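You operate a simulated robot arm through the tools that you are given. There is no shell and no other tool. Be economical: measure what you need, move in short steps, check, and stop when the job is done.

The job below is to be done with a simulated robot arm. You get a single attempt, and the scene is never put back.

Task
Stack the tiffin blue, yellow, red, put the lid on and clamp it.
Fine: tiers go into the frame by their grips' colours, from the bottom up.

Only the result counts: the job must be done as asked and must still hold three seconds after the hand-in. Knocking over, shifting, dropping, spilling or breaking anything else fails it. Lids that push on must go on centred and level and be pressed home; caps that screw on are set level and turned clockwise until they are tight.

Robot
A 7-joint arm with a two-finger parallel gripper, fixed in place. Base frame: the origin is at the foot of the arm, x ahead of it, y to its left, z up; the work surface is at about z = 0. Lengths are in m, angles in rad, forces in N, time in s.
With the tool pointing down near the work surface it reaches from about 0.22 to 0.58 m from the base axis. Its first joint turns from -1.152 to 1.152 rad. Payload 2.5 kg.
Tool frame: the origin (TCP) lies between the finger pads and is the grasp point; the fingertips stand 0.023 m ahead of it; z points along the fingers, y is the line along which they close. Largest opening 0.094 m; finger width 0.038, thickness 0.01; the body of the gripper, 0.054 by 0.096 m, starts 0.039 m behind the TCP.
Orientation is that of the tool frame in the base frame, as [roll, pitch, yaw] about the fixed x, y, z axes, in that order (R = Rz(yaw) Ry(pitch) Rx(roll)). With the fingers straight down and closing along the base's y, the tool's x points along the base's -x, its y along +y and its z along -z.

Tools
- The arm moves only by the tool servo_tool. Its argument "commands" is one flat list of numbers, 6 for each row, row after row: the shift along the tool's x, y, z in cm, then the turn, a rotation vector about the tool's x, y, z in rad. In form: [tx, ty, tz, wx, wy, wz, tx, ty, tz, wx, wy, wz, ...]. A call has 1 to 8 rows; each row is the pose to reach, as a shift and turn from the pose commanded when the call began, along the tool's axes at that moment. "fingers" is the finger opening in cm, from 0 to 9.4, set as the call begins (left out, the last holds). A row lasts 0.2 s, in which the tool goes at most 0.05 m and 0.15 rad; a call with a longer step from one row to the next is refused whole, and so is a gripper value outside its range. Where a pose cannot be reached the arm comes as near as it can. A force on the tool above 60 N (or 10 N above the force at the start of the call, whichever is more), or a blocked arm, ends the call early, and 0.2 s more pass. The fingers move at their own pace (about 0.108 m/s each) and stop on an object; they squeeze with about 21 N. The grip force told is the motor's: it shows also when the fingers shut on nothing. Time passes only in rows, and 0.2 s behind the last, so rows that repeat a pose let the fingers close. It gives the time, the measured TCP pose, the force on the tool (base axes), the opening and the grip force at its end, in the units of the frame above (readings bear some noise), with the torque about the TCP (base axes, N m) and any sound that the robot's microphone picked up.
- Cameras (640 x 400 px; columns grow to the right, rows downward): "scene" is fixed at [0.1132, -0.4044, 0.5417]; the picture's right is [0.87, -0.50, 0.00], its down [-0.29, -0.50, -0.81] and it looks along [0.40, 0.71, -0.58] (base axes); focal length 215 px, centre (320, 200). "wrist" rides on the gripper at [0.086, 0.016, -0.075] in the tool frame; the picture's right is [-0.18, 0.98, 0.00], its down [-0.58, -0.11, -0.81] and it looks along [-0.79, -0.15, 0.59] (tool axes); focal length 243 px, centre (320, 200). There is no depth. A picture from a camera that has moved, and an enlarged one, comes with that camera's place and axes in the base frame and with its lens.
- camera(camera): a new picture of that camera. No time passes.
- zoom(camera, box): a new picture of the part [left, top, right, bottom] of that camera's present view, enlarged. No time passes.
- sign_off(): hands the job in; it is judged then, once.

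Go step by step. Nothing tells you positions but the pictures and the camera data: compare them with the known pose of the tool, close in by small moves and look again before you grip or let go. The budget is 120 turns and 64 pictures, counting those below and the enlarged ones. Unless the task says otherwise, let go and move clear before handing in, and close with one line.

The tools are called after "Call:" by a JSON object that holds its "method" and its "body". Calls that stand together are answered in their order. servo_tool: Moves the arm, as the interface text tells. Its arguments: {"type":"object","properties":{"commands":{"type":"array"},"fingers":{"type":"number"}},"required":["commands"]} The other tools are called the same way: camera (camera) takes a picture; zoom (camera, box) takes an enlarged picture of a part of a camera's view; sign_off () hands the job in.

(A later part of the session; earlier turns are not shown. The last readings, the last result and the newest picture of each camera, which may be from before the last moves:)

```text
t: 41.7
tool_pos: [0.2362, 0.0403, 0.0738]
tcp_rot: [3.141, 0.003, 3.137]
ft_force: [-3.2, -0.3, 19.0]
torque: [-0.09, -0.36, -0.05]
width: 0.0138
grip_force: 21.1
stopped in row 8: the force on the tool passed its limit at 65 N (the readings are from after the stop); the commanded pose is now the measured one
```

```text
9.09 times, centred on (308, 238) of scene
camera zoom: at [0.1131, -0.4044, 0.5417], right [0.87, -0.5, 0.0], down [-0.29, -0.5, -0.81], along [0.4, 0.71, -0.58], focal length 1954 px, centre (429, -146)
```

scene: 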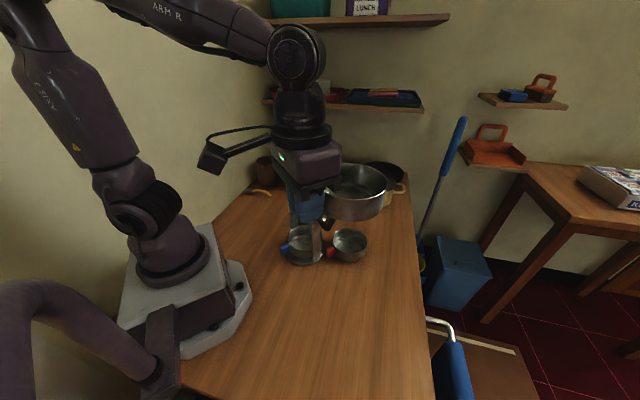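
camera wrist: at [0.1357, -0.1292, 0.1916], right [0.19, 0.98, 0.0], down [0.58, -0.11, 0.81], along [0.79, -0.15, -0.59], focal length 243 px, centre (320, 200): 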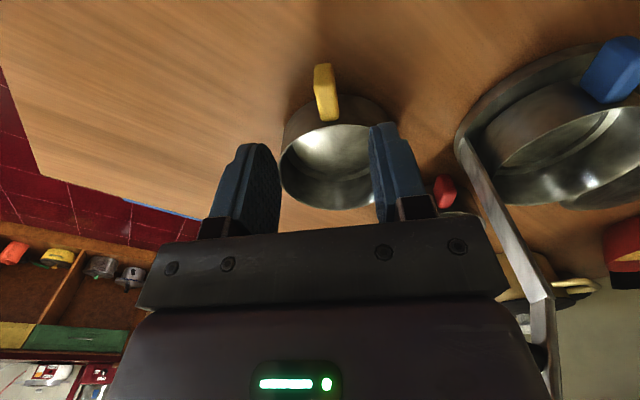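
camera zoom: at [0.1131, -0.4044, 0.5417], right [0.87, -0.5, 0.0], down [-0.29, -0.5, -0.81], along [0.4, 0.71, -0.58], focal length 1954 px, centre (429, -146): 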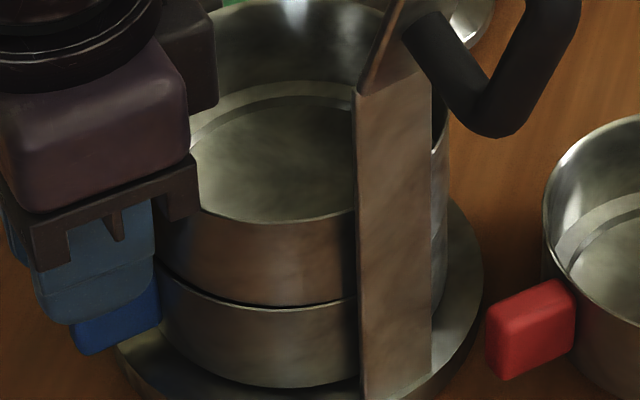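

Yellow sits flush on blue. Releasing and backing off.

Call:
{"method": "servo_tool", "body": {"commands": [0, 0, -0.1, 0, 0, 0, 0, 0, -0.1, 0, 0, 0], "fingers": 3}}

Call:
{"method": "servo_tool", "body": {"commands": [0, 0, -2, 0, 0, 0, 0.5, 0, -6, 0, 0, 0, 0.5, 0, -10.5, 0, 0, 0, 0.5, 0, -15, 0, 0, 0, 0.5, 0, -19.5, 0, 0, 0, 0.5, 0, -24, 0, 0, 0, 0.5, 0, -28, 0, 0, 0, 0.5, 0, -28, 0, 0, 0]}}

Call:
{"method": "camera", "body": {"camera": "wrist"}}

Call:
{"method": "zoom", "body": {"camera": "scene", "box": [270, 186, 366, 266]}}

```text
t: 42.3
tool_pos: [0.2348, 0.0403, 0.0736]
tcp_rot: [3.14, 0.002, 3.138]
ft_force: [-0.6, 0.2, -0.2]
torque: [-0.03, -0.03, 0.02]
width: 0.03
grip_force: 0.0
```

```text
t: 44.1
tool_pos: [0.2308, 0.0401, 0.3545]
tcp_rot: [3.14, 0.002, 3.137]
ft_force: [0.0, 0.7, 0.7]
torque: [0.01, -0.01, 0.01]
width: 0.0299
grip_force: 0.2
```

```text
23 pictures are left
camera wrist: at [0.1446, 0.0552, 0.4283], right [0.19, 0.98, 0.0], down [0.58, -0.11, 0.81], along [0.79, -0.15, -0.59], focal length 243 px, centre (320, 200)
```

wrist: 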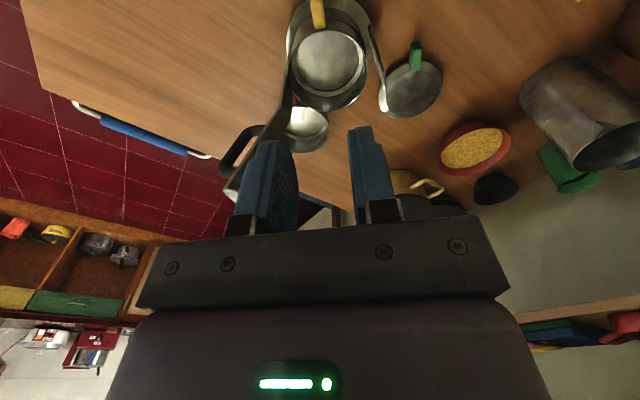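

```text
5.00 times, centred on (318, 226) of scene
camera zoom: at [0.1132, -0.4044, 0.5417], right [0.87, -0.5, 0.0], down [-0.29, -0.5, -0.81], along [0.4, 0.71, -0.58], focal length 1075 px, centre (330, 70)
```

zoom: 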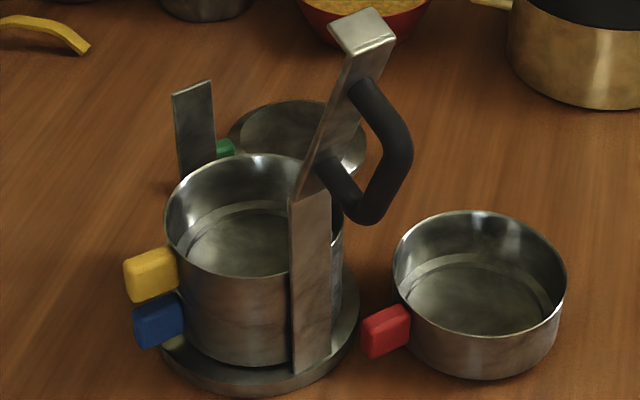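

The stack is good. The red grip is too close to the frame post for the gripper and camera stem, so I'll lift red by its -y wall, set it down in open space, then re-grip. First a look from above its -y edge.

Call:
{"method": "servo_tool", "body": {"commands": [-3.4, -2, 0, 0, 0, 0, -6.8, -4.2, 0, 0, 0, 0, -10.2, -6.4, 0, 0, 0, 0, -13.6, -8.6, 0, 0, 0, 0, -17, -10.8, 0, 0, 0, 0, -20, -12.8, 0, 0, 0, 0, -20, -12.8, 4.5, 0, 0, 0, -20, -12.8, 9, 0, 0, 0], "fingers": 5}}

Call:
{"method": "servo_tool", "body": {"commands": [0, 0, 4, 0, 0, 0, 0, 0, 8, 0, 0, 0, 0, 0, 12, 0, 0, 0, 0, 0, 14, 0, 0, 0, 0, 0, 14, 0, 0, 0]}}

Call:
{"method": "camera", "body": {"camera": "wrist"}}

Call:
{"method": "zoom", "body": {"camera": "scene", "box": [290, 170, 418, 270]}}

```text
t: 45.9
tool_pos: [0.4276, -0.0869, 0.2636]
tcp_rot: [3.139, 0.001, 3.138]
ft_force: [-0.1, 0.1, -0.3]
torque: [-0.02, 0.02, -0.02]
width: 0.0497
grip_force: 0.1
```

```text
t: 46.5
tool_pos: [0.4302, -0.0919, 0.2124]
tcp_rot: [-3.136, 0.01, 3.14]
ft_force: [1.2, -2.1, 5.9]
torque: [0.24, 0.61, 0.19]
width: 0.0499
grip_force: 0.0
stopped in row 2: the force on the tool passed its limit at 114 N (the readings are from after the stop); the commanded pose is now the measured one
```

```text
21 pictures are left
camera wrist: at [0.3443, -0.0753, 0.287], right [0.19, 0.98, 0.0], down [0.57, -0.11, 0.81], along [0.8, -0.15, -0.58], focal length 243 px, centre (320, 200)
```

wrist: 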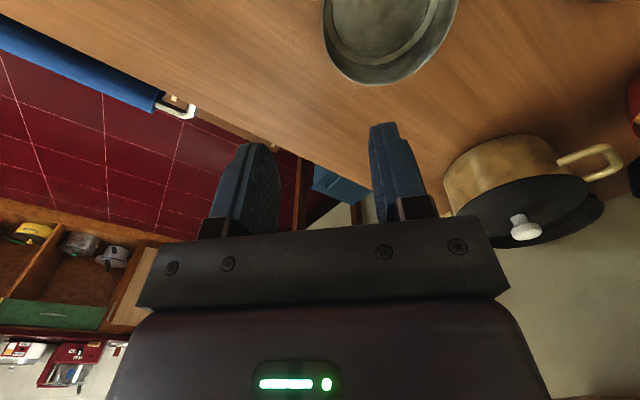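

```text
4.00 times, centred on (354, 220) of scene
camera zoom: at [0.1132, -0.4044, 0.5417], right [0.87, -0.5, 0.0], down [-0.29, -0.5, -0.81], along [0.4, 0.71, -0.58], focal length 860 px, centre (184, 120)
```

zoom: 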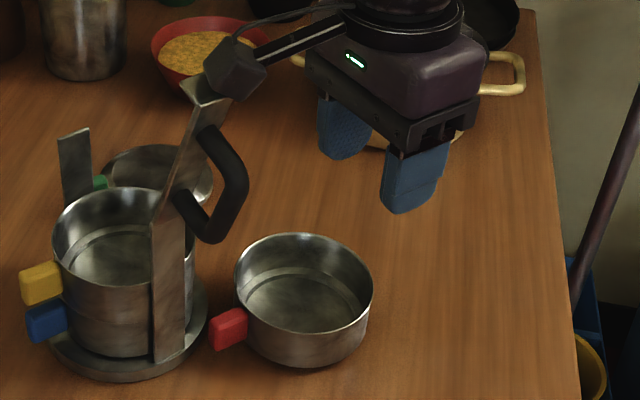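

The wrist camera touched the top of the clamp arm. I back straight up and away at once, then turn the tool -90° so I can take red by its far (+x) wall with the camera clear.

Call:
{"method": "servo_tool", "body": {"commands": [0, 0, -2, 0, 0, 0, 0, 0, -5, 0, 0, 0, -2, 0, -7, 0, 0, 0, -5, 0, -7, 0, 0, 0, -5, 0, -7, 0, 0, 0]}}

Call:
{"method": "servo_tool", "body": {"commands": [0, 0, 0, 0, 0, -0.15, 0, 0, 0, 0, 0, -0.3, 0, 0, 0, 0, 0, -0.45, 0, 0, 0, 0, 0, -0.6, 0, 0, 0, 0, 0, -0.75, 0, 0, 0, 0, 0, -0.9, 0, 0, 0, 0, 0, -1.05, 0, 0, 0, 0, 0, -1.2]}}

Call:
{"method": "zoom", "body": {"camera": "scene", "box": [270, 186, 366, 266]}}

```text
t: 47.7
tool_pos: [0.4798, -0.0913, 0.2839]
tcp_rot: [-3.137, 0.008, 3.14]
ft_force: [-0.6, -0.1, 1.1]
torque: [-0.02, -0.02, 0.01]
width: 0.0502
grip_force: 0.1
```

```text
t: 49.5
tool_pos: [0.4797, -0.0899, 0.283]
tcp_rot: [-3.131, -0.001, -1.94]
ft_force: [-0.7, 0.2, -0.1]
torque: [0.03, 0.01, 0.01]
width: 0.0502
grip_force: 0.1
```

```text
5.00 times, centred on (318, 226) of scene
camera zoom: at [0.1132, -0.4044, 0.5417], right [0.87, -0.5, 0.0], down [-0.29, -0.5, -0.81], along [0.4, 0.71, -0.58], focal length 1075 px, centre (330, 70)
```

zoom: 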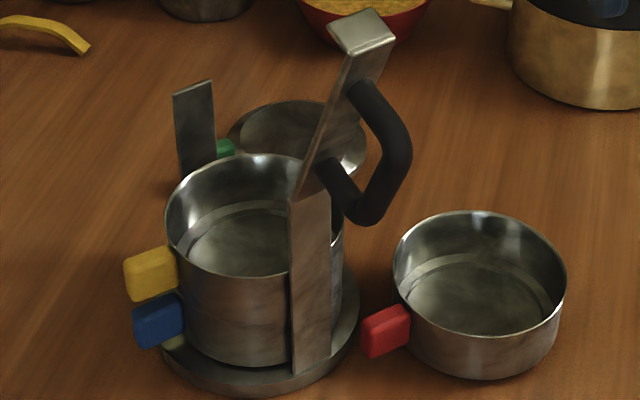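

Frame undisturbed. I finish the turn, then move above red's far wall.

Call:
{"method": "servo_tool", "body": {"commands": [0, 0, 0, 0, 0, -0.13, 0, 0, 0, 0, 0, -0.26, 0, 0, 0, 0, 0, -0.37, 0, 0, 0, 0, 0, -0.37]}}

Call:
{"method": "servo_tool", "body": {"commands": [-3, -0.3, 2, 0, 0, 0, -6.2, -0.5, 4, 0, 0, 0, -6.2, -0.5, 8, 0, 0, 0, -6.2, -0.5, 12, 0, 0, 0, -6.2, -0.5, 12, 0, 0, 0]}}

Call:
{"method": "camera", "body": {"camera": "wrist"}}

```text
t: 50.5
tool_pos: [0.4803, -0.0925, 0.2836]
tcp_rot: [-3.133, -0.006, -1.571]
ft_force: [-0.6, 0.5, -0.8]
torque: [0.0, -0.01, 0.0]
width: 0.0497
grip_force: 0.1
```

```text
t: 51.7
tool_pos: [0.4858, -0.0293, 0.1648]
tcp_rot: [-3.133, -0.004, -1.572]
ft_force: [0.1, -0.2, 0.3]
torque: [0.04, 0.0, -0.01]
width: 0.0498
grip_force: 0.2
```

```text
18 pictures are left
camera wrist: at [0.4696, -0.115, 0.2402], right [-0.98, 0.19, -0.01], down [0.1, 0.58, 0.8], along [0.16, 0.79, -0.59], focal length 243 px, centre (320, 200)
```

wrist: 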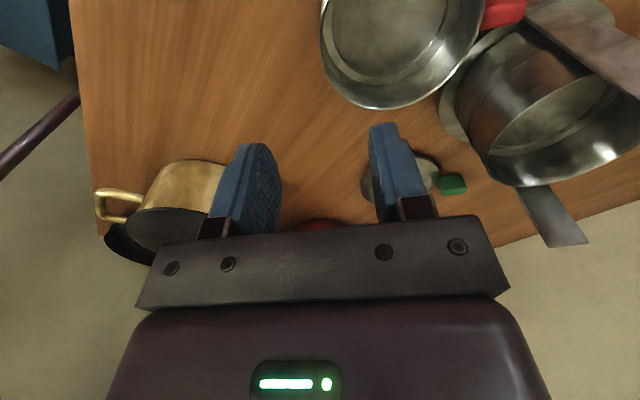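

Red centre is about (0.431, -0.030), with its far wall at x≈0.484. I descend straddling that wall, close, and lift slowly.

Call:
{"method": "servo_tool", "body": {"commands": [0, 0.25, 4, 0, 0, 0, 0, 0.25, 8, 0, 0, 0, 0, 0.25, 11, 0, 0, 0, 0, 0.25, 12.4, 0, 0, 0, 0, 0.25, 12.8, 0, 0, 0, 0, 0.25, 12.8, 0, 0, 0]}}

Call:
{"method": "servo_tool", "body": {"commands": [0, 0, 0, 0, 0, 0, 0, 0, 0, 0, 0, 0, 0, 0, 0, 0, 0, 0], "fingers": 0}}

Call:
{"method": "servo_tool", "body": {"commands": [0, 0, -0.1, 0, 0, 0, 0, 0, -0.3, 0, 0, 0, 0, 0, -0.7, 0, 0, 0, 0, 0, -1.3, 0, 0, 0, 0, 0, -2, 0, 0, 0, 0, 0, -2.4, 0, 0, 0]}}

Call:
{"method": "zoom", "body": {"camera": "scene", "box": [300, 190, 412, 270]}}

```text
t: 53.1
tool_pos: [0.4869, -0.0304, 0.0386]
tcp_rot: [-3.13, -0.006, -1.574]
ft_force: [-7.7, -2.8, 33.0]
torque: [0.19, 1.16, 0.17]
width: 0.053
grip_force: 3.7
```

```text
t: 53.9
tool_pos: [0.4886, -0.0314, 0.0382]
tcp_rot: [-3.123, -0.004, -1.575]
ft_force: [9.1, -0.1, 25.6]
torque: [0.18, 0.94, 0.13]
width: 0.0238
grip_force: 20.6
```

```text
t: 55.3
tool_pos: [0.4848, -0.0312, 0.0602]
tcp_rot: [-3.134, -0.003, -1.575]
ft_force: [-0.1, 0.3, -1.6]
torque: [0.03, -0.09, -0.04]
width: 0.0096
grip_force: 21.2
```

```text
5.00 times, centred on (356, 230) of scene
camera zoom: at [0.1132, -0.4044, 0.5417], right [0.87, -0.5, 0.0], down [-0.29, -0.5, -0.81], along [0.4, 0.71, -0.58], focal length 1075 px, centre (140, 50)
```

zoom: 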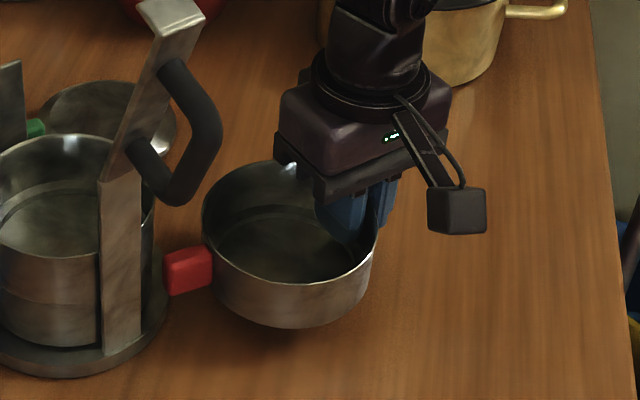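

Red is lifted by its far wall. I carry it low, first to -y, then back to the open area near (0.30, -0.19).

Call:
{"method": "servo_tool", "body": {"commands": [0.8, 0, -0.5, 0, 0, 0, 2.8, 0, -1, 0, 0, 0, 5.4, 0, -1, 0, 0, 0, 8, 0, -1, 0, 0, 0, 10.6, 0, -1, 0, 0, 0, 13.2, 0, -1, 0, 0, 0, 15.2, 0, -1, 0, 0, 0, 16, 0, -1, 0, 0, 0]}}

Call:
{"method": "servo_tool", "body": {"commands": [0, 0.8, 0, 0, 0, 0, 0, 2.6, 0, 0, 0, 0, 0, 4.8, 0, 0, 0, 0, 0, 7.2, 0, 0, 0, 0, 0, 9.6, 0, 0, 0, 0, 0, 11.6, 0, 0, 0, 0, 0, 12.7, 0, 0, 0, 0, 0, 13, 0, 0, 0, 0]}}

Call:
{"method": "servo_tool", "body": {"commands": [0, 0, 0.5, 0, 0, 0, 0, 0, 1.2, 0, 0, 0, 0, 0, 1.8, 0, 0, 0, 0, 0, 2.2, 0, 0, 0, 0, 0, 2.5, 0, 0, 0, 0, 0, 2.7, 0, 0, 0, 0, 0, 2.9, 0, 0, 0]}}

Call:
{"method": "zoom", "body": {"camera": "scene", "box": [270, 210, 414, 330]}}

```text
t: 57.1
tool_pos: [0.4823, -0.1907, 0.0696]
tcp_rot: [-3.133, -0.002, -1.572]
ft_force: [0.2, -0.1, -2.0]
torque: [-0.02, -0.07, -0.01]
width: 0.0096
grip_force: 21.4
```

```text
t: 58.9
tool_pos: [0.3552, -0.1899, 0.0676]
tcp_rot: [-3.132, -0.006, -1.576]
ft_force: [-0.1, -0.5, -1.5]
torque: [-0.01, -0.08, 0.04]
width: 0.0094
grip_force: 21.5
```

```text
t: 60.5
tool_pos: [0.3551, -0.1908, 0.0401]
tcp_rot: [-3.133, -0.005, -1.575]
ft_force: [0.2, 0.4, 2.9]
torque: [0.04, 0.31, 0.01]
width: 0.0093
grip_force: 21.1
```

```text
3.33 times, centred on (342, 270) of scene
camera zoom: at [0.1132, -0.4044, 0.5417], right [0.87, -0.5, 0.0], down [-0.29, -0.5, -0.81], along [0.4, 0.71, -0.58], focal length 717 px, centre (247, -33)
```

zoom: 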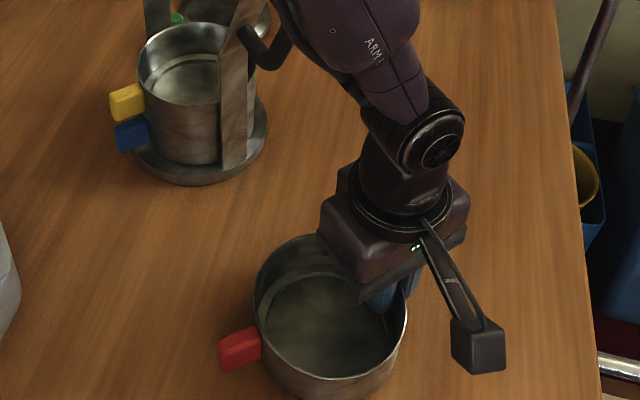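

Red is touching down. Releasing, rising, and turning the tool back.

Call:
{"method": "servo_tool", "body": {"commands": [0, 0, 0.1, 0, 0, 0, 0, 0, 0.1, 0, 0, 0, 0, 0, 0.1, 0, 0, 0], "fingers": 3.5}}

Call:
{"method": "servo_tool", "body": {"commands": [0, 0, -3, 0, 0, 0, 0, 0, -7, 0, 0, 0, 0, 0, -10, 0, 0, 0, 0, 0, -10, 0, 0, 0.15, 0, 0, -10, 0, 0, 0.3, 0, 0, -10, 0, 0, 0.45, 0, 0, -10, 0, 0, 0.6, 0, 0, -10, 0, 0, 0.75], "fingers": 5}}

Call:
{"method": "servo_tool", "body": {"commands": [0, 0, 0, 0, 0, 0.15, 0, 0, 0, 0, 0, 0.3, 0, 0, 0, 0, 0, 0.45, 0, 0, 0, 0, 0, 0.6, 0, 0, 0, 0, 0, 0.75, 0, 0, 0, 0, 0, 0.82, 0, 0, 0, 0, 0, 0.82]}}

```text
t: 61.3
tool_pos: [0.3549, -0.1893, 0.0383]
tcp_rot: [-3.133, -0.003, -1.571]
ft_force: [0.3, -0.5, 2.9]
torque: [0.09, 0.07, -0.03]
width: 0.0348
grip_force: 0.0
```

```text
t: 63.1
tool_pos: [0.3536, -0.1895, 0.1377]
tcp_rot: [-3.133, 0.003, -2.325]
ft_force: [-0.4, -0.2, 0.3]
torque: [0.03, 0.01, -0.02]
width: 0.0501
grip_force: 0.1
```

```text
t: 64.7
tool_pos: [0.3547, -0.1886, 0.1379]
tcp_rot: [-3.135, 0.009, 3.137]
ft_force: [0.5, -1.1, 0.7]
torque: [0.01, -0.01, 0.0]
width: 0.0498
grip_force: 0.0
```

Moving over to the red grip side and looking.

Call:
{"method": "servo_tool", "body": {"commands": [4, 0, 0, 0.006, -0.008, 0, 8, 0, 0, 0.006, -0.008, 0, 12.3, 0, 2, 0.006, -0.008, 0, 12.3, 0, 2, 0.006, -0.008, 0]}}

Call:
{"method": "camera", "body": {"camera": "wrist"}}

```text
t: 65.7
tool_pos: [0.2307, -0.1876, 0.1173]
tcp_rot: [-3.131, 0.017, 3.141]
ft_force: [0.6, 0.2, -0.1]
torque: [-0.01, -0.03, 0.01]
width: 0.0502
grip_force: 0.0
```

```text
15 pictures are left
camera wrist: at [0.1433, -0.1713, 0.1903], right [0.18, 0.98, -0.01], down [0.57, -0.1, 0.82], along [0.8, -0.16, -0.58], focal length 243 px, centre (320, 200)
```

wrist: 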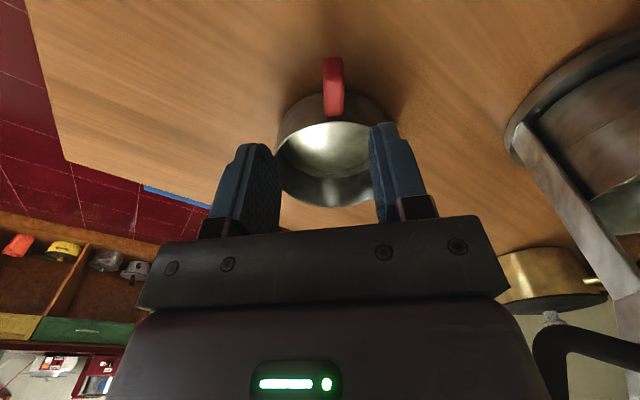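

The red tier's grip is turned about -0.13 rad. I'll yaw the tool to match, square up the tilt, and centre on it.

Call:
{"method": "servo_tool", "body": {"commands": [0.44, 0.81, 1, -0.01, 0.017, 0.1, 0.44, 0.81, 2, -0.01, 0.017, 0.13, 0.44, 0.81, 2, -0.01, 0.017, 0.13]}}

Call:
{"method": "camera", "body": {"camera": "wrist"}}

```text
t: 66.5
tool_pos: [0.2272, -0.1817, 0.0964]
tcp_rot: [3.141, 0.002, 3.009]
ft_force: [0.4, -0.1, -1.3]
torque: [0.0, -0.01, 0.0]
width: 0.0499
grip_force: 0.0
```

```text
14 pictures are left
camera wrist: at [0.1439, -0.1537, 0.171], right [0.31, 0.95, 0.0], down [0.56, -0.19, 0.81], along [0.77, -0.25, -0.59], focal length 243 px, centre (320, 200)
```

wrist: 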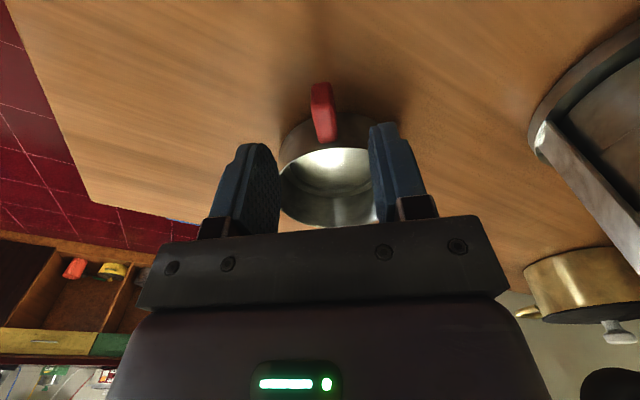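

Well aligned. Descend, close, and lift slowly.

Call:
{"method": "servo_tool", "body": {"commands": [0.1, 0.15, 2.5, 0, 0, 0, 0.1, 0.15, 4.8, 0, 0, 0, 0.1, 0.15, 6.2, 0, 0, 0, 0.1, 0.15, 6.5, 0, 0, 0, 0.1, 0.15, 6.5, 0, 0, 0]}}

Call:
{"method": "servo_tool", "body": {"commands": [0, 0, 0, 0, 0, 0, 0, 0, 0, 0, 0, 0, 0, 0, 0, 0, 0, 0], "fingers": 0}}

Call:
{"method": "servo_tool", "body": {"commands": [0, 0, -0.1, 0, 0, 0, 0, 0, -0.3, 0, 0, 0, 0, 0, -0.6, 0, 0, 0, 0, 0, -1.0, 0, 0, 0, 0, 0, -1.5, 0, 0, 0, 0, 0, -2, 0, 0, 0]}}

```text
t: 67.7
tool_pos: [0.2282, -0.1806, 0.0312]
tcp_rot: [-3.14, -0.002, 3.011]
ft_force: [-0.2, -0.4, -0.1]
torque: [0.02, -0.03, 0.01]
width: 0.0501
grip_force: 0.1
```

```text
t: 68.5
tool_pos: [0.2278, -0.179, 0.031]
tcp_rot: [3.141, -0.001, 3.011]
ft_force: [0.4, 0.0, 0.8]
torque: [0.01, 0.09, -0.04]
width: 0.0138
grip_force: 20.6
```

```text
t: 69.9
tool_pos: [0.2256, -0.1806, 0.0514]
tcp_rot: [3.139, -0.001, 3.007]
ft_force: [-0.3, 1.0, -0.4]
torque: [0.01, 0.1, 0.0]
width: 0.0136
grip_force: 21.1
```

Lifted. Raising while turning the grip back in line with x.

Call:
{"method": "servo_tool", "body": {"commands": [0, -0.2, -0.6, 0, 0, -0.03, 0, -0.4, -1.8, 0, 0, -0.07, 0, -0.5, -3.4, 0, 0, -0.11, 0, -0.5, -5.2, 0, 0, -0.133, 0, -0.5, -7.2, 0, 0, -0.133, 0, -0.5, -9.2, 0, 0, -0.133, 0, -0.5, -11, 0, 0, -0.133, 0, -0.5, -12, 0, 0, -0.133]}}

Call:
{"method": "servo_tool", "body": {"commands": [0, 0, -0.8, 0, 0, 0, 0, 0, -2.8, 0, 0, 0, 0, 0, -5.8, 0, 0, 0, 0, 0, -8.8, 0, 0, 0, 0, 0, -11.8, 0, 0, 0, 0, 0, -14.8, 0, 0, 0, 0, 0, -17.2, 0, 0, 0, 0, 0, -18.6, 0, 0, 0]}}

Call:
{"method": "camera", "body": {"camera": "scene"}}

```text
t: 71.7
tool_pos: [0.2243, -0.1835, 0.1716]
tcp_rot: [3.14, 0.001, -3.139]
ft_force: [0.2, -0.3, -1.0]
torque: [0.02, 0.08, 0.01]
width: 0.0139
grip_force: 20.6
```

```text
t: 73.5
tool_pos: [0.2273, -0.1839, 0.3585]
tcp_rot: [3.14, -0.002, -3.14]
ft_force: [1.5, -0.1, -1.6]
torque: [-0.01, 0.08, 0.03]
width: 0.0135
grip_force: 21.0
```

```text
13 pictures are left
```

scene: 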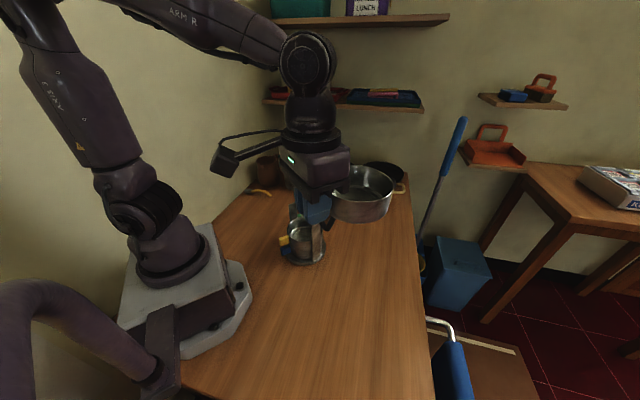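

Holding. Crossing over to above the stack and lowering to hover.

Call:
{"method": "servo_tool", "body": {"commands": [-0.1, 1.5, 0, 0, 0, 0, -0.2, 4.7, 0, 0, 0, 0, -0.3, 8.2, 0, 0, 0, 0, -0.4, 11.8, 0, 0, 0, 0, -0.5, 15.4, 0, 0, 0, 0, -0.6, 18.8, 0, 0, 0, 0, -0.8, 21.5, 0, 0, 0, 0, -0.8, 22.4, 0, 0, 0, 0]}}

Call:
{"method": "servo_tool", "body": {"commands": [0, 0, 1, 0, 0, 0, 0, 0, 4, 0, 0, 0, 0, 0, 8, 0, 0, 0, 0, 0, 12, 0, 0, 0, 0, 0, 16, 0, 0, 0, 0, 0, 19.5, 0, 0, 0, 0, 0, 22, 0, 0, 0, 0, 0, 23.4, 0, 0, 0]}}

Call:
{"method": "zoom", "body": {"camera": "scene", "box": [280, 206, 336, 256]}}

```text
t: 75.3
tool_pos: [0.2347, 0.04, 0.3569]
tcp_rot: [3.141, 0.0, -3.141]
ft_force: [-0.7, 0.7, -0.7]
torque: [0.01, 0.1, -0.01]
width: 0.0134
grip_force: 20.4
```

```text
t: 77.1
tool_pos: [0.2316, 0.0391, 0.1242]
tcp_rot: [3.14, 0.0, -3.141]
ft_force: [-0.2, 0.2, -1.6]
torque: [-0.01, 0.1, -0.03]
width: 0.0138
grip_force: 20.7
```

```text
8.00 times, centred on (308, 231) of scene
camera zoom: at [0.1132, -0.4044, 0.5417], right [0.87, -0.5, 0.0], down [-0.29, -0.5, -0.81], along [0.4, 0.71, -0.58], focal length 1720 px, centre (416, -48)
```

zoom: 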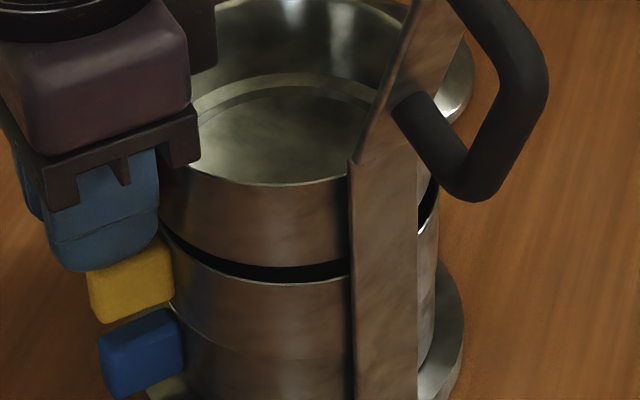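

Red is about 3 mm short in x. Correcting, then lowering to contact.

Call:
{"method": "servo_tool", "body": {"commands": [-0.27, 0.1, 0, 0, 0, 0, -0.27, 0.1, 0.4, 0, 0, 0, -0.27, 0.1, 0.8, 0, 0, 0, -0.27, 0.1, 1.0, 0, 0, 0, -0.27, 0.1, 1.15, 0, 0, 0, -0.27, 0.1, 1.3, 0, 0, 0, -0.27, 0.1, 1.45, 0, 0, 0, -0.27, 0.1, 1.6, 0, 0, 0]}}

Call:
{"method": "zoom", "body": {"camera": "scene", "box": [280, 206, 336, 256]}}

```text
t: 78.3
tool_pos: [0.2365, 0.0409, 0.1135]
tcp_rot: [-3.141, 0.002, -3.14]
ft_force: [-4.4, -0.5, 23.6]
torque: [-0.12, -0.27, -0.04]
width: 0.0138
grip_force: 20.9
stopped in row 6: the force on the tool passed its limit at 70 N (the readings are from after the stop); the commanded pose is now the measured one
```

```text
8.00 times, centred on (308, 231) of scene
camera zoom: at [0.1131, -0.4045, 0.5417], right [0.87, -0.5, 0.0], down [-0.29, -0.5, -0.81], along [0.4, 0.71, -0.58], focal length 1720 px, centre (416, -48)
```

zoom: 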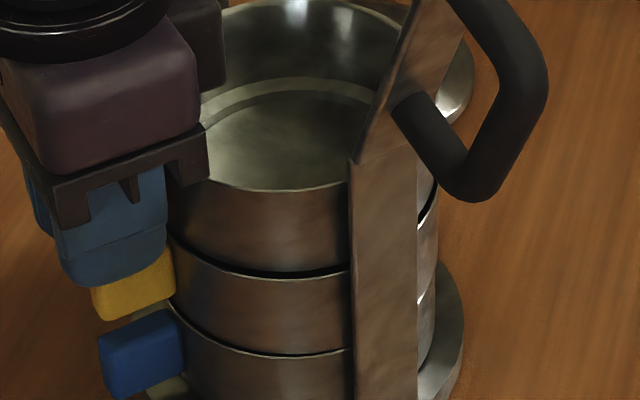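

It stopped about 4 mm high, so it's resting on the rim, not nested. I'll lift slightly, shift +x a little, and try again.

Call:
{"method": "servo_tool", "body": {"commands": [0, 0, -0.3, 0, 0, 0, -0.15, 0, -0.3, 0, 0, 0, -0.15, 0, -0.1, 0, 0, 0, -0.15, 0, 0.05, 0, 0, 0, -0.15, 0, 0.15, 0, 0, 0, -0.15, 0, 0.25, 0, 0, 0, -0.15, 0, 0.35, 0, 0, 0]}}

```text
t: 79.5
tool_pos: [0.2365, 0.0409, 0.1139]
tcp_rot: [3.141, -0.001, -3.141]
ft_force: [-5.3, -0.9, 25.4]
torque: [-0.18, -0.27, -0.04]
width: 0.014
grip_force: 21.0
stopped in row 5: the force on the tool passed its limit at 66 N (the readings are from after the stop); the commanded pose is now the measured one
```

Call:
{"method": "servo_tool", "body": {"commands": [0, 0, -0.4, 0, 0, 0, 0.25, 0, -0.4, 0, 0, 0, 0.25, 0, -0.2, 0, 0, 0, 0.25, 0, 0.0, 0, 0, 0, 0.25, 0, 0.1, 0, 0, 0, 0.25, 0, 0.2, 0, 0, 0, 0.25, 0, 0.3, 0, 0, 0, 0.25, 0, 0.4, 0, 0, 0]}}

Call:
{"method": "zoom", "body": {"camera": "scene", "box": [280, 206, 336, 256]}}

```text
t: 80.8
tool_pos: [0.2335, 0.0405, 0.1131]
tcp_rot: [-3.141, -0.002, 3.141]
ft_force: [-5.2, -1.3, 23.2]
torque: [-0.13, -0.31, -0.09]
width: 0.0139
grip_force: 21.2
stopped in row 6: the force on the tool passed its limit at 67 N (the readings are from after the stop); the commanded pose is now the measured one
```

```text
8.00 times, centred on (308, 231) of scene
camera zoom: at [0.1131, -0.4045, 0.5417], right [0.87, -0.5, 0.0], down [-0.29, -0.5, -0.81], along [0.4, 0.71, -0.58], focal length 1720 px, centre (416, -48)
```

zoom: 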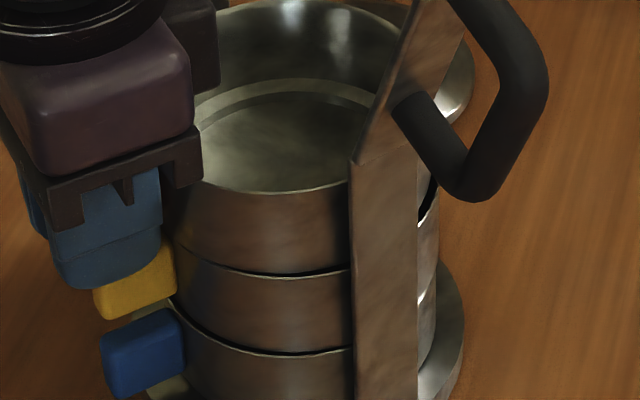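

Call:
{"method": "zoom", "body": {"camera": "scene", "box": [302, 222, 338, 246]}}

```text
16.00 times, centred on (320, 234) of scene
camera zoom: at [0.1131, -0.4045, 0.5417], right [0.87, -0.5, 0.0], down [-0.29, -0.5, -0.81], along [0.4, 0.71, -0.58], focal length 3440 px, centre (320, -344)
```

zoom: 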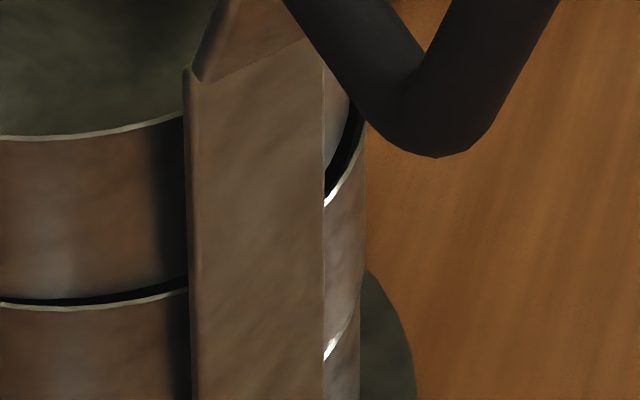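

Red is now about 3 mm short along the picture's right (+x, -y). I lift a bit, shift that way, and try lowering again.

Call:
{"method": "servo_tool", "body": {"commands": [0, 0, -0.4, 0, 0, 0, -0.3, -0.12, -0.4, 0, 0, 0, -0.3, -0.12, -0.2, 0, 0, 0, -0.3, -0.12, 0.0, 0, 0, 0, -0.3, -0.12, 0.1, 0, 0, 0, -0.3, -0.12, 0.2, 0, 0, 0, -0.3, -0.12, 0.3, 0, 0, 0, -0.3, -0.12, 0.4, 0, 0, 0]}}

```text
t: 82.0
tool_pos: [0.2367, 0.0385, 0.1136]
tcp_rot: [3.141, -0.001, 3.14]
ft_force: [-5.5, -1.5, 24.9]
torque: [-0.12, -0.28, -0.05]
width: 0.0139
grip_force: 20.3
stopped in row 5: the force on the tool passed its limit at 70 N (the readings are from after the stop); the commanded pose is now the measured one
```

Call:
{"method": "servo_tool", "body": {"commands": [0, 0, -0.4, 0, 0, 0, -0.2, 0.25, -0.4, 0, 0, 0, -0.2, 0.25, -0.2, 0, 0, 0, -0.2, 0.25, -0.1, 0, 0, 0, -0.2, 0.25, 0.0, 0, 0, 0, -0.2, 0.25, 0.1, 0, 0, 0, -0.2, 0.25, 0.25, 0, 0, 0, -0.2, 0.25, 0.4, 0, 0, 0]}}

Call:
{"method": "zoom", "body": {"camera": "scene", "box": [298, 220, 338, 248]}}

```text
t: 83.4
tool_pos: [0.2378, 0.0415, 0.1138]
tcp_rot: [-3.14, -0.001, 3.141]
ft_force: [-5.7, -1.1, 24.9]
torque: [-0.22, -0.23, -0.07]
width: 0.0139
grip_force: 21.5
stopped in row 7: the force on the tool passed its limit at 71 N (the readings are from after the stop); the commanded pose is now the measured one
```

```text
14.29 times, centred on (318, 234) of scene
camera zoom: at [0.1131, -0.4045, 0.5417], right [0.87, -0.5, 0.0], down [-0.29, -0.5, -0.81], along [0.4, 0.71, -0.58], focal length 3071 px, centre (349, -286)
```

zoom: 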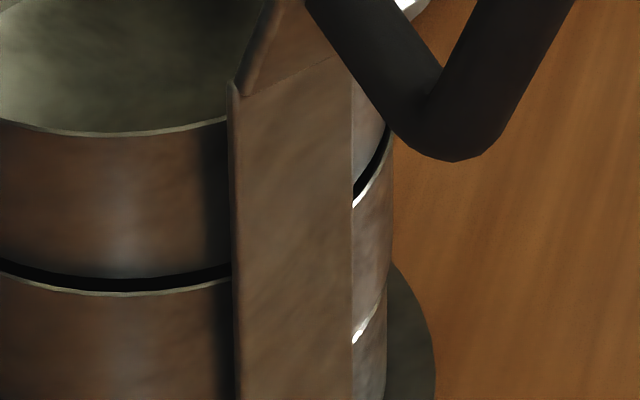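

Still about 4 mm high. The image suggests moving another ~2 mm in +x and 1 mm in +y, so I'll try that.

Call:
{"method": "servo_tool", "body": {"commands": [0, 0, -0.3, 0, 0, 0, -0.2, 0.1, -0.3, 0, 0, 0, -0.2, 0.1, -0.1, 0, 0, 0, -0.2, 0.1, 0.0, 0, 0, 0, -0.2, 0.1, 0.1, 0, 0, 0, -0.2, 0.1, 0.2, 0, 0, 0, -0.2, 0.1, 0.3, 0, 0, 0, -0.2, 0.1, 0.4, 0, 0, 0]}}

```text
t: 84.6
tool_pos: [0.2396, 0.0429, 0.1144]
tcp_rot: [-3.14, -0.001, 3.139]
ft_force: [-5.2, -0.9, 23.4]
torque: [-0.15, -0.24, -0.06]
width: 0.0137
grip_force: 21.6
stopped in row 6: the force on the tool passed its limit at 66 N (the readings are from after the stop); the commanded pose is now the measured one
```

I'll ease off and release here so red can settle by itself, then look.

Call:
{"method": "servo_tool", "body": {"commands": [0, 0, -0.2, 0, 0, 0, 0.12, -0.05, -0.2, 0, 0, 0, 0.12, -0.05, -0.05, 0, 0, 0, 0.12, -0.05, -0.05, 0, 0, 0]}}

Call:
{"method": "servo_tool", "body": {"commands": [0, 0, 0, 0, 0, 0, 0, 0, 0, 0, 0, 0, 0, 0, 0, 0, 0, 0], "fingers": 2.2}}

Call:
{"method": "servo_tool", "body": {"commands": [0, 0, 0, 0, 0, 0, 0, 0, 0, 0, 0, 0, 0, 0, 0, 0, 0, 0], "fingers": 0}}

Call:
{"method": "zoom", "body": {"camera": "scene", "box": [280, 206, 336, 256]}}

```text
t: 85.6
tool_pos: [0.2374, 0.0412, 0.1143]
tcp_rot: [-3.141, 0.0, 3.14]
ft_force: [-2.1, -0.2, 22.6]
torque: [-0.12, -0.47, -0.03]
width: 0.0136
grip_force: 21.0
```

```text
t: 86.4
tool_pos: [0.2366, 0.0412, 0.1134]
tcp_rot: [-3.141, -0.002, 3.139]
ft_force: [-7.7, 8.1, 31.1]
torque: [-0.17, -0.41, 0.15]
width: 0.0184
grip_force: 0.0
```

```text
t: 87.2
tool_pos: [0.2373, 0.0411, 0.1128]
tcp_rot: [-3.14, -0.002, 3.139]
ft_force: [-2.1, -4.2, 25.0]
torque: [-0.32, -0.51, -0.12]
width: 0.014
grip_force: 21.3
```

```text
8.00 times, centred on (308, 231) of scene
camera zoom: at [0.1131, -0.4045, 0.5417], right [0.87, -0.5, 0.0], down [-0.29, -0.5, -0.81], along [0.4, 0.71, -0.58], focal length 1720 px, centre (416, -48)
```

zoom: 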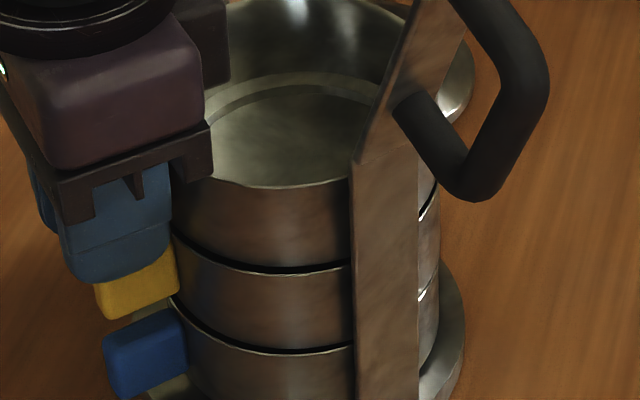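

With the fingers open the tool still felt 31 N, so it's the fingertips bearing on the grip below, not the tier. I'll ease up, open, rise 1 cm, and check whether red dropped in.

Call:
{"method": "servo_tool", "body": {"commands": [0, 0, -0.2, 0, 0, 0, 0, 0, -0.2, 0, 0, 0], "fingers": 0}}

Call:
{"method": "servo_tool", "body": {"commands": [0, 0, 0, 0, 0, 0, 0, 0, 0, 0, 0, 0, 0, 0, -0.4, 0, 0, 0, 0, 0, -1.0, 0, 0, 0, 0, 0, -1.0, 0, 0, 0], "fingers": 3}}

Call:
{"method": "zoom", "body": {"camera": "scene", "box": [280, 206, 336, 256]}}

```text
t: 87.8
tool_pos: [0.2372, 0.0416, 0.1146]
tcp_rot: [-3.14, -0.005, 3.141]
ft_force: [0.8, 0.6, -0.4]
torque: [0.01, 0.09, -0.02]
width: 0.0142
grip_force: 21.1
```

```text
t: 89.0
tool_pos: [0.2395, 0.0409, 0.1254]
tcp_rot: [-3.14, -0.003, 3.14]
ft_force: [0.3, 0.0, -0.9]
torque: [0.03, -0.01, 0.0]
width: 0.0301
grip_force: 0.0
```

```text
8.00 times, centred on (308, 231) of scene
camera zoom: at [0.1132, -0.4044, 0.5417], right [0.87, -0.5, 0.0], down [-0.29, -0.5, -0.81], along [0.4, 0.71, -0.58], focal length 1720 px, centre (416, -48)
```

zoom: 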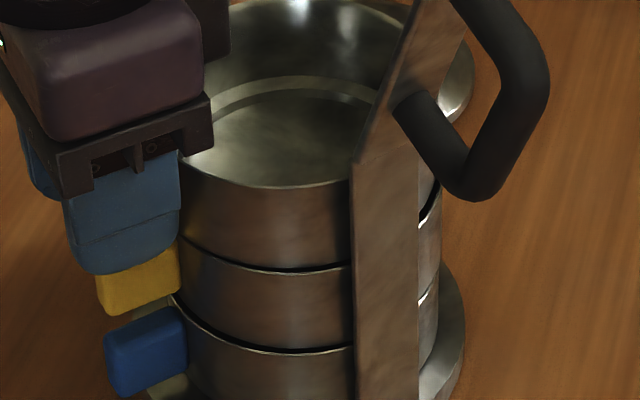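

I'll press the stack home evenly: tool turned +90°, fingers fully open so the tips land on red's rim on the ±x sides, clear of the posts.

Call:
{"method": "servo_tool", "body": {"commands": [0, 0, -4, 0, 0, 0, 0, 0, -8, 0, 0, 0, 0, 0, -12, 0, 0, 0, -3.5, 0.1, -13, 0, 0, 0.1, -7.1, 0.1, -13, 0, 0, 0.2, -7.1, 0.1, -13, 0, 0, 0.35, -7.1, 0.1, -13, 0, 0, 0.5, -7.1, 0.1, -13, 0, 0, 0.65], "fingers": 9.4}}

Call:
{"method": "servo_tool", "body": {"commands": [0, 0, 0, 0, 0, 0.15, 0, 0, 0, 0, 0, 0.3, 0, 0, 0, 0, 0, 0.45, 0, 0, 0, 0, 0, 0.6, 0, 0, 0, 0, 0, 0.75, 0, 0, 0, 0, 0, 0.9, 0, 0, 0, 0, 0, 0.92, 0, 0, 0, 0, 0, 0.92]}}

```text
t: 90.8
tool_pos: [0.3099, 0.0413, 0.2545]
tcp_rot: [-3.14, -0.003, 2.484]
ft_force: [-0.2, 0.6, 0.6]
torque: [0.02, 0.02, -0.01]
width: 0.0941
grip_force: 0.0
```

```text
t: 92.6
tool_pos: [0.3102, 0.0422, 0.2563]
tcp_rot: [-3.138, 0.001, 1.567]
ft_force: [-0.3, 1.2, 0.0]
torque: [-0.01, 0.0, -0.01]
width: 0.0942
grip_force: 0.0
```

Call:
{"method": "servo_tool", "body": {"commands": [0, 0.1, 3, 0, 0, 0, 0, 0.1, 6, 0, 0, 0, 0, 0.1, 8.5, 0, 0, 0, 0, 0.1, 9.8, 0, 0, 0, 0, 0.1, 9.8, 0, 0, 0]}}

Call:
{"method": "servo_tool", "body": {"commands": [0, 0, 0.4, 0, 0, 0, 0, 0, 0.8, 0, 0, 0, 0, 0, 1.1, 0, 0, 0, 0, 0, 1.3, 0, 0, 0, 0, 0, 1.5, 0, 0, 0, 0, 0, 1.7, 0, 0, 0, 0, 0, 1.9, 0, 0, 0]}}

```text
t: 93.8
tool_pos: [0.3105, 0.0418, 0.1575]
tcp_rot: [-3.139, -0.001, 1.57]
ft_force: [-12.2, 0.0, 40.9]
torque: [0.07, 0.75, -0.12]
width: 0.0939
grip_force: 0.1
```

```text
t: 94.1
tool_pos: [0.3091, 0.0432, 0.1592]
tcp_rot: [-3.138, 0.0, 1.569]
ft_force: [-5.7, -1.0, 17.4]
torque: [-0.01, 0.11, -0.04]
width: 0.0943
grip_force: 0.0
stopped in row 1: the force on the tool passed its limit at 72 N (the readings are from after the stop); the commanded pose is now the measured one
```

Call:
{"method": "zoom", "body": {"camera": "scene", "box": [270, 186, 350, 266]}}

```text
5.00 times, centred on (310, 226) of scene
camera zoom: at [0.1131, -0.4045, 0.5417], right [0.87, -0.5, 0.0], down [-0.29, -0.5, -0.81], along [0.4, 0.71, -0.58], focal length 1075 px, centre (370, 70)
```

zoom: 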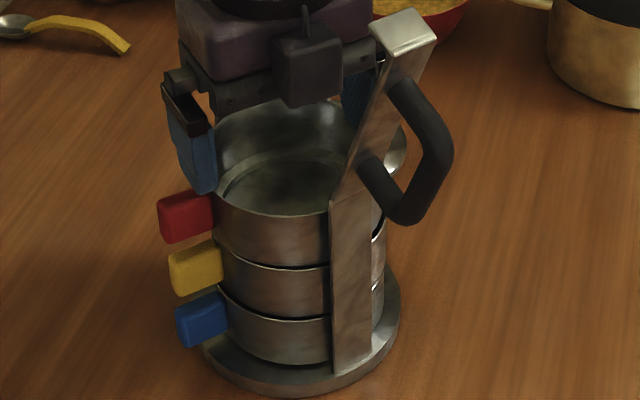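

The seams look slightly open. I'll press lightly on the rim while making small circling moves so the tiers drop into each other, watching for z to fall.

Call:
{"method": "servo_tool", "body": {"commands": [0, 0, 0.05, 0, 0, 0, 0, 0.25, 0.05, 0, 0, 0, 0.2, 0.15, 0.05, 0, 0, 0, 0.2, -0.15, 0.05, 0, 0, 0, 0, -0.25, 0.05, 0, 0, 0, -0.2, -0.15, 0.05, 0, 0, 0, -0.2, 0.15, 0.05, 0, 0, 0, 0, 0, 0.05, 0, 0, 0]}}

Call:
{"method": "servo_tool", "body": {"commands": [0, 0, 0.1, 0, 0, 0, 0, 0.15, 0.1, 0, 0, 0, 0, -0.3, 0.1, 0, 0, 0, 0, 0, 0.15, 0, 0, 0, 0.2, 0, 0.15, 0, 0, 0, -0.2, 0, 0.15, 0, 0, 0, 0, 0, 0.2, 0, 0, 0]}}

```text
t: 95.9
tool_pos: [0.3115, 0.0425, 0.1584]
tcp_rot: [3.14, 0.001, 1.568]
ft_force: [4.6, 0.2, 35.0]
torque: [0.1, -0.36, 0.3]
width: 0.094
grip_force: 0.2
```

```text
t: 96.9
tool_pos: [0.3104, 0.0433, 0.1591]
tcp_rot: [3.138, -0.002, 1.568]
ft_force: [-2.0, -1.7, 14.0]
torque: [-0.11, 0.59, 0.02]
width: 0.0938
grip_force: 0.1
stopped in row 4: the force on the tool passed its limit at 63 N (the readings are from after the stop); the commanded pose is now the measured one
```

Wiggling under load gave no drop or sideways give, and the tiers line up within about 1 mm, so I take them as nested. Backing up and turning the tool back for the lid.

Call:
{"method": "servo_tool", "body": {"commands": [0, 0, -3, 0, 0, 0, 0, 0, -7, 0, 0, 0, 0, 0, -10, 0, 0, 0, 0, 0, -11, 0, 0, -0.15, 0, 0, -11, 0, 0, -0.3, 0, 0, -11, 0, 0, -0.45, 0, 0, -11, 0, 0, -0.6, 0, 0, -11, 0, 0, -0.75]}}

Call:
{"method": "servo_tool", "body": {"commands": [0, 0, 0, 0, 0, -0.15, 0, 0, 0, 0, 0, -0.3, 0, 0, 0, 0, 0, -0.45, 0, 0, 0, 0, 0, -0.6, 0, 0, 0, 0, 0, -0.75, 0, 0, 0, 0, 0, -0.82, 0, 0, 0, 0, 0, -0.82], "fingers": 5}}

```text
t: 98.7
tool_pos: [0.3093, 0.0434, 0.268]
tcp_rot: [3.139, 0.001, 2.322]
ft_force: [1.2, 0.3, 0.2]
torque: [0.01, 0.0, -0.02]
width: 0.0943
grip_force: 0.0
```

```text
t: 100.3
tool_pos: [0.3102, 0.0429, 0.2664]
tcp_rot: [3.139, 0.003, 3.141]
ft_force: [0.0, 0.3, 0.2]
torque: [0.02, 0.01, 0.03]
width: 0.0501
grip_force: 0.1
```

Moving above the lid's green grip.

Call:
{"method": "servo_tool", "body": {"commands": [-0.8, 4, 0, 0, 0, 0, -1.6, 8, 0, 0, 0, 0, -2.5, 12.3, 0, 0, 0, 0, -2.5, 12.3, 4, 0, 0, 0, -2.5, 12.3, 8, 0, 0, 0, -2.5, 12.3, 12, 0, 0, 0, -2.5, 12.3, 15, 0, 0, 0, -2.5, 12.3, 15, 0, 0, 0]}}

Call:
{"method": "camera", "body": {"camera": "wrist"}}

```text
t: 102.1
tool_pos: [0.3358, 0.1688, 0.1183]
tcp_rot: [3.14, 0.005, 3.139]
ft_force: [0.0, 0.1, -0.4]
torque: [0.0, 0.02, 0.0]
width: 0.0499
grip_force: 0.0
```

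```text
4 pictures are left
camera wrist: at [0.2498, 0.1836, 0.1925], right [0.19, 0.98, 0.0], down [0.58, -0.11, 0.81], along [0.79, -0.15, -0.59], focal length 243 px, centre (320, 200)
```

wrist: 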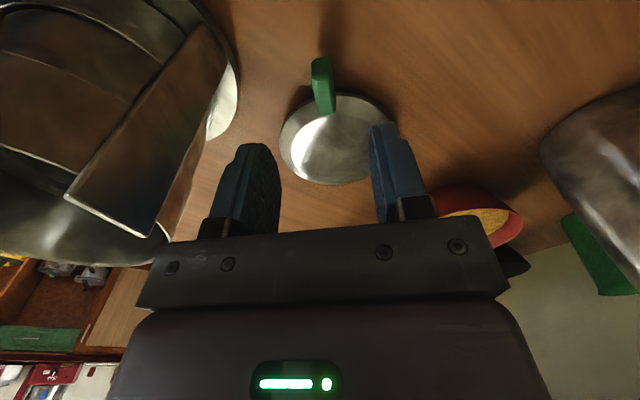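

The green grip is aligned with the tool, with its outer end at x≈0.318, y≈0.170. I grasp it a bit higher this time (TCP z≈0.041), so the fingertips stay clear of red's grip later.

Call:
{"method": "servo_tool", "body": {"commands": [0.68, 0.15, 2.5, 0, 0, 0, 0.68, 0.15, 5, 0, 0, 0, 0.68, 0.15, 7, 0, 0, 0, 0.68, 0.15, 7.7, 0, 0, 0, 0.68, 0.15, 7.7, 0, 0, 0]}}

Call:
{"method": "servo_tool", "body": {"commands": [0, 0, 0, 0, 0, 0, 0, 0, 0, 0, 0, 0, 0, 0, 0, 0, 0, 0], "fingers": 0}}

Call:
{"method": "servo_tool", "body": {"commands": [0, 0, -0.1, 0, 0, 0, 0, 0, -0.3, 0, 0, 0, 0, 0, -0.6, 0, 0, 0, 0, 0, -1.0, 0, 0, 0, 0, 0, -1.5, 0, 0, 0, 0, 0, -2, 0, 0, 0]}}

```text
t: 103.3
tool_pos: [0.3294, 0.1677, 0.0414]
tcp_rot: [3.141, 0.002, 3.137]
ft_force: [0.5, -0.3, 0.4]
torque: [0.0, -0.01, -0.01]
width: 0.0499
grip_force: 0.0
```

```text
t: 104.1
tool_pos: [0.3292, 0.1681, 0.0418]
tcp_rot: [3.14, 0.003, 3.137]
ft_force: [0.6, 0.5, -0.2]
torque: [-0.01, 0.08, 0.0]
width: 0.0134
grip_force: 21.0
```

```text
t: 105.5
tool_pos: [0.3296, 0.1693, 0.0614]
tcp_rot: [3.14, 0.004, 3.14]
ft_force: [-0.2, 0.3, -1.2]
torque: [0.02, 0.1, -0.02]
width: 0.0136
grip_force: 21.1
```

The lid is held. Raising it, then carrying it over the stack at about z=0.23.

Call:
{"method": "servo_tool", "body": {"commands": [0, 0, -0.6, 0, 0, 0, 0, 0, -2.2, 0, 0, 0, 0, 0, -4.6, 0, 0, 0, 0, 0, -7.4, 0, 0, 0, 0, 0, -10.2, 0, 0, 0, 0, 0, -13, 0, 0, 0, 0, 0, -15.4, 0, 0, 0, 0, 0, -16.8, 0, 0, 0]}}

Call:
{"method": "servo_tool", "body": {"commands": [0.5, -0.7, 0, 0, 0, 0, 1.8, -2.5, 0, 0, 0, 0, 3.3, -4.6, 0, 0, 0, 0, 4.8, -6.7, 0, 0, 0, 0, 6.3, -8.8, 0, 0, 0, 0, 7.8, -10.8, 0, 0, 0, 0, 8.9, -12.3, 0, 0, 0, 0, 9.2, -12.75, 0, 0, 0, 0]}}

Call:
{"method": "servo_tool", "body": {"commands": [0, 0, 0.7, 0, 0, 0, 0, 0, 1.9, 0, 0, 0, 0, 0, 3.0, 0, 0, 0, 0, 0, 3.6, 0, 0, 0, 0, 0, 3.6, 0, 0, 0]}}

Call:
{"method": "zoom", "body": {"camera": "scene", "box": [276, 190, 348, 262]}}

```text
t: 107.3
tool_pos: [0.3284, 0.169, 0.2298]
tcp_rot: [3.14, 0.003, 3.139]
ft_force: [-0.2, -0.4, -1.0]
torque: [-0.01, 0.05, 0.01]
width: 0.0133
grip_force: 21.1
```

```text
t: 109.1
tool_pos: [0.2374, 0.0408, 0.2283]
tcp_rot: [3.14, 0.003, 3.139]
ft_force: [0.6, -0.9, -0.5]
torque: [-0.02, 0.05, -0.01]
width: 0.0136
grip_force: 20.7
```

```text
t: 110.3
tool_pos: [0.2376, 0.0403, 0.191]
tcp_rot: [3.141, 0.003, 3.138]
ft_force: [0.0, -0.2, -0.7]
torque: [0.0, 0.06, 0.0]
width: 0.0138
grip_force: 20.9
```

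```text
5.56 times, centred on (312, 226) of scene
camera zoom: at [0.1132, -0.4044, 0.5417], right [0.87, -0.5, 0.0], down [-0.29, -0.5, -0.81], along [0.4, 0.71, -0.58], focal length 1194 px, centre (364, 56)
```

zoom: 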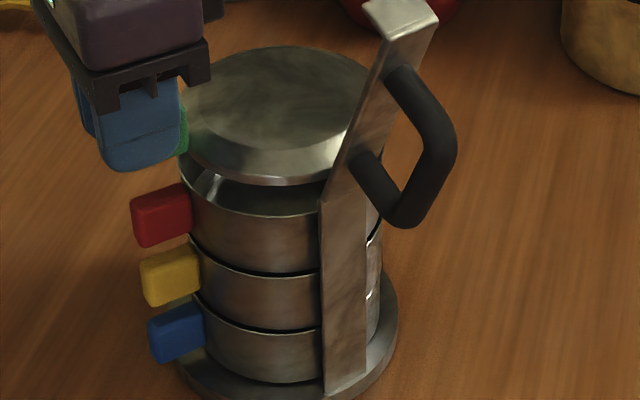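

The lid is above the stack, maybe 2–3 mm too far in +y. I correct that, then lower in fine steps and read the contact height.

Call:
{"method": "servo_tool", "body": {"commands": [0.1, -0.2, 0.3, 0, 0, 0, 0.1, -0.2, 0.7, 0, 0, 0, 0.1, -0.2, 1.0, 0, 0, 0, 0.1, -0.2, 1.0, 0, 0, 0]}}

Call:
{"method": "servo_tool", "body": {"commands": [0, 0, 0.1, 0, 0, 0, 0, 0, 0.2, 0, 0, 0, 0, 0, 0.3, 0, 0, 0]}}

Call:
{"method": "servo_tool", "body": {"commands": [0, 0, 0.1, 0, 0, 0, 0, 0, 0.2, 0, 0, 0, 0, 0, 0.3, 0, 0, 0]}}

```text
t: 111.3
tool_pos: [0.2365, 0.0378, 0.1822]
tcp_rot: [3.138, 0.004, 3.14]
ft_force: [-0.8, 0.1, -0.8]
torque: [0.0, 0.11, -0.02]
width: 0.0135
grip_force: 20.8
```

```text
t: 112.1
tool_pos: [0.236, 0.0383, 0.1794]
tcp_rot: [3.141, 0.004, 3.139]
ft_force: [0.6, -0.1, -2.2]
torque: [-0.02, 0.07, 0.01]
width: 0.0139
grip_force: 20.8
```

```text
t: 112.9
tool_pos: [0.2361, 0.0378, 0.1774]
tcp_rot: [3.14, 0.002, 3.138]
ft_force: [-0.1, 0.0, -0.9]
torque: [-0.01, 0.12, 0.0]
width: 0.0135
grip_force: 20.9
```

Call:
{"method": "servo_tool", "body": {"commands": [0, 0, 0.1, 0, 0, 0, 0, 0, 0.2, 0, 0, 0, 0, 0, 0.3, 0, 0, 0]}}

Call:
{"method": "servo_tool", "body": {"commands": [0, 0, 0.1, 0, 0, 0, 0, 0, 0.2, 0, 0, 0]}}

```text
t: 113.7
tool_pos: [0.2363, 0.0379, 0.1723]
tcp_rot: [3.139, 0.004, 3.138]
ft_force: [-0.1, 0.5, -1.2]
torque: [-0.03, 0.08, 0.0]
width: 0.0137
grip_force: 21.1
```

```text
t: 114.3
tool_pos: [0.2357, 0.0382, 0.1717]
tcp_rot: [-3.142, 0.003, 3.137]
ft_force: [-0.1, -0.1, -0.9]
torque: [-0.05, 0.07, 0.01]
width: 0.0137
grip_force: 20.9
```

Call:
{"method": "servo_tool", "body": {"commands": [0, 0, 0.1, 0, 0, 0, 0, 0, 0.2, 0, 0, 0]}}

Call:
{"method": "servo_tool", "body": {"commands": [0, 0, 0.1, 0, 0, 0, 0, 0, 0.2, 0, 0, 0]}}

Call:
{"method": "servo_tool", "body": {"commands": [0, 0, 0.1, 0, 0, 0, 0, 0, 0.2, 0, 0, 0]}}

```text
t: 114.9
tool_pos: [0.2366, 0.0386, 0.1692]
tcp_rot: [3.141, 0.005, 3.137]
ft_force: [-0.1, -0.6, 2.0]
torque: [-0.12, -0.2, -0.04]
width: 0.0136
grip_force: 20.6
```

```text
t: 115.5
tool_pos: [0.2365, 0.0385, 0.1682]
tcp_rot: [3.141, 0.004, 3.137]
ft_force: [-4.4, 0.3, 16.0]
torque: [-0.02, -0.32, -0.02]
width: 0.0137
grip_force: 20.7
```

```text
t: 116.1
tool_pos: [0.236, 0.0389, 0.1667]
tcp_rot: [3.139, 0.005, 3.138]
ft_force: [-2.6, 0.9, 17.5]
torque: [0.08, -0.35, 0.05]
width: 0.0136
grip_force: 21.1
```

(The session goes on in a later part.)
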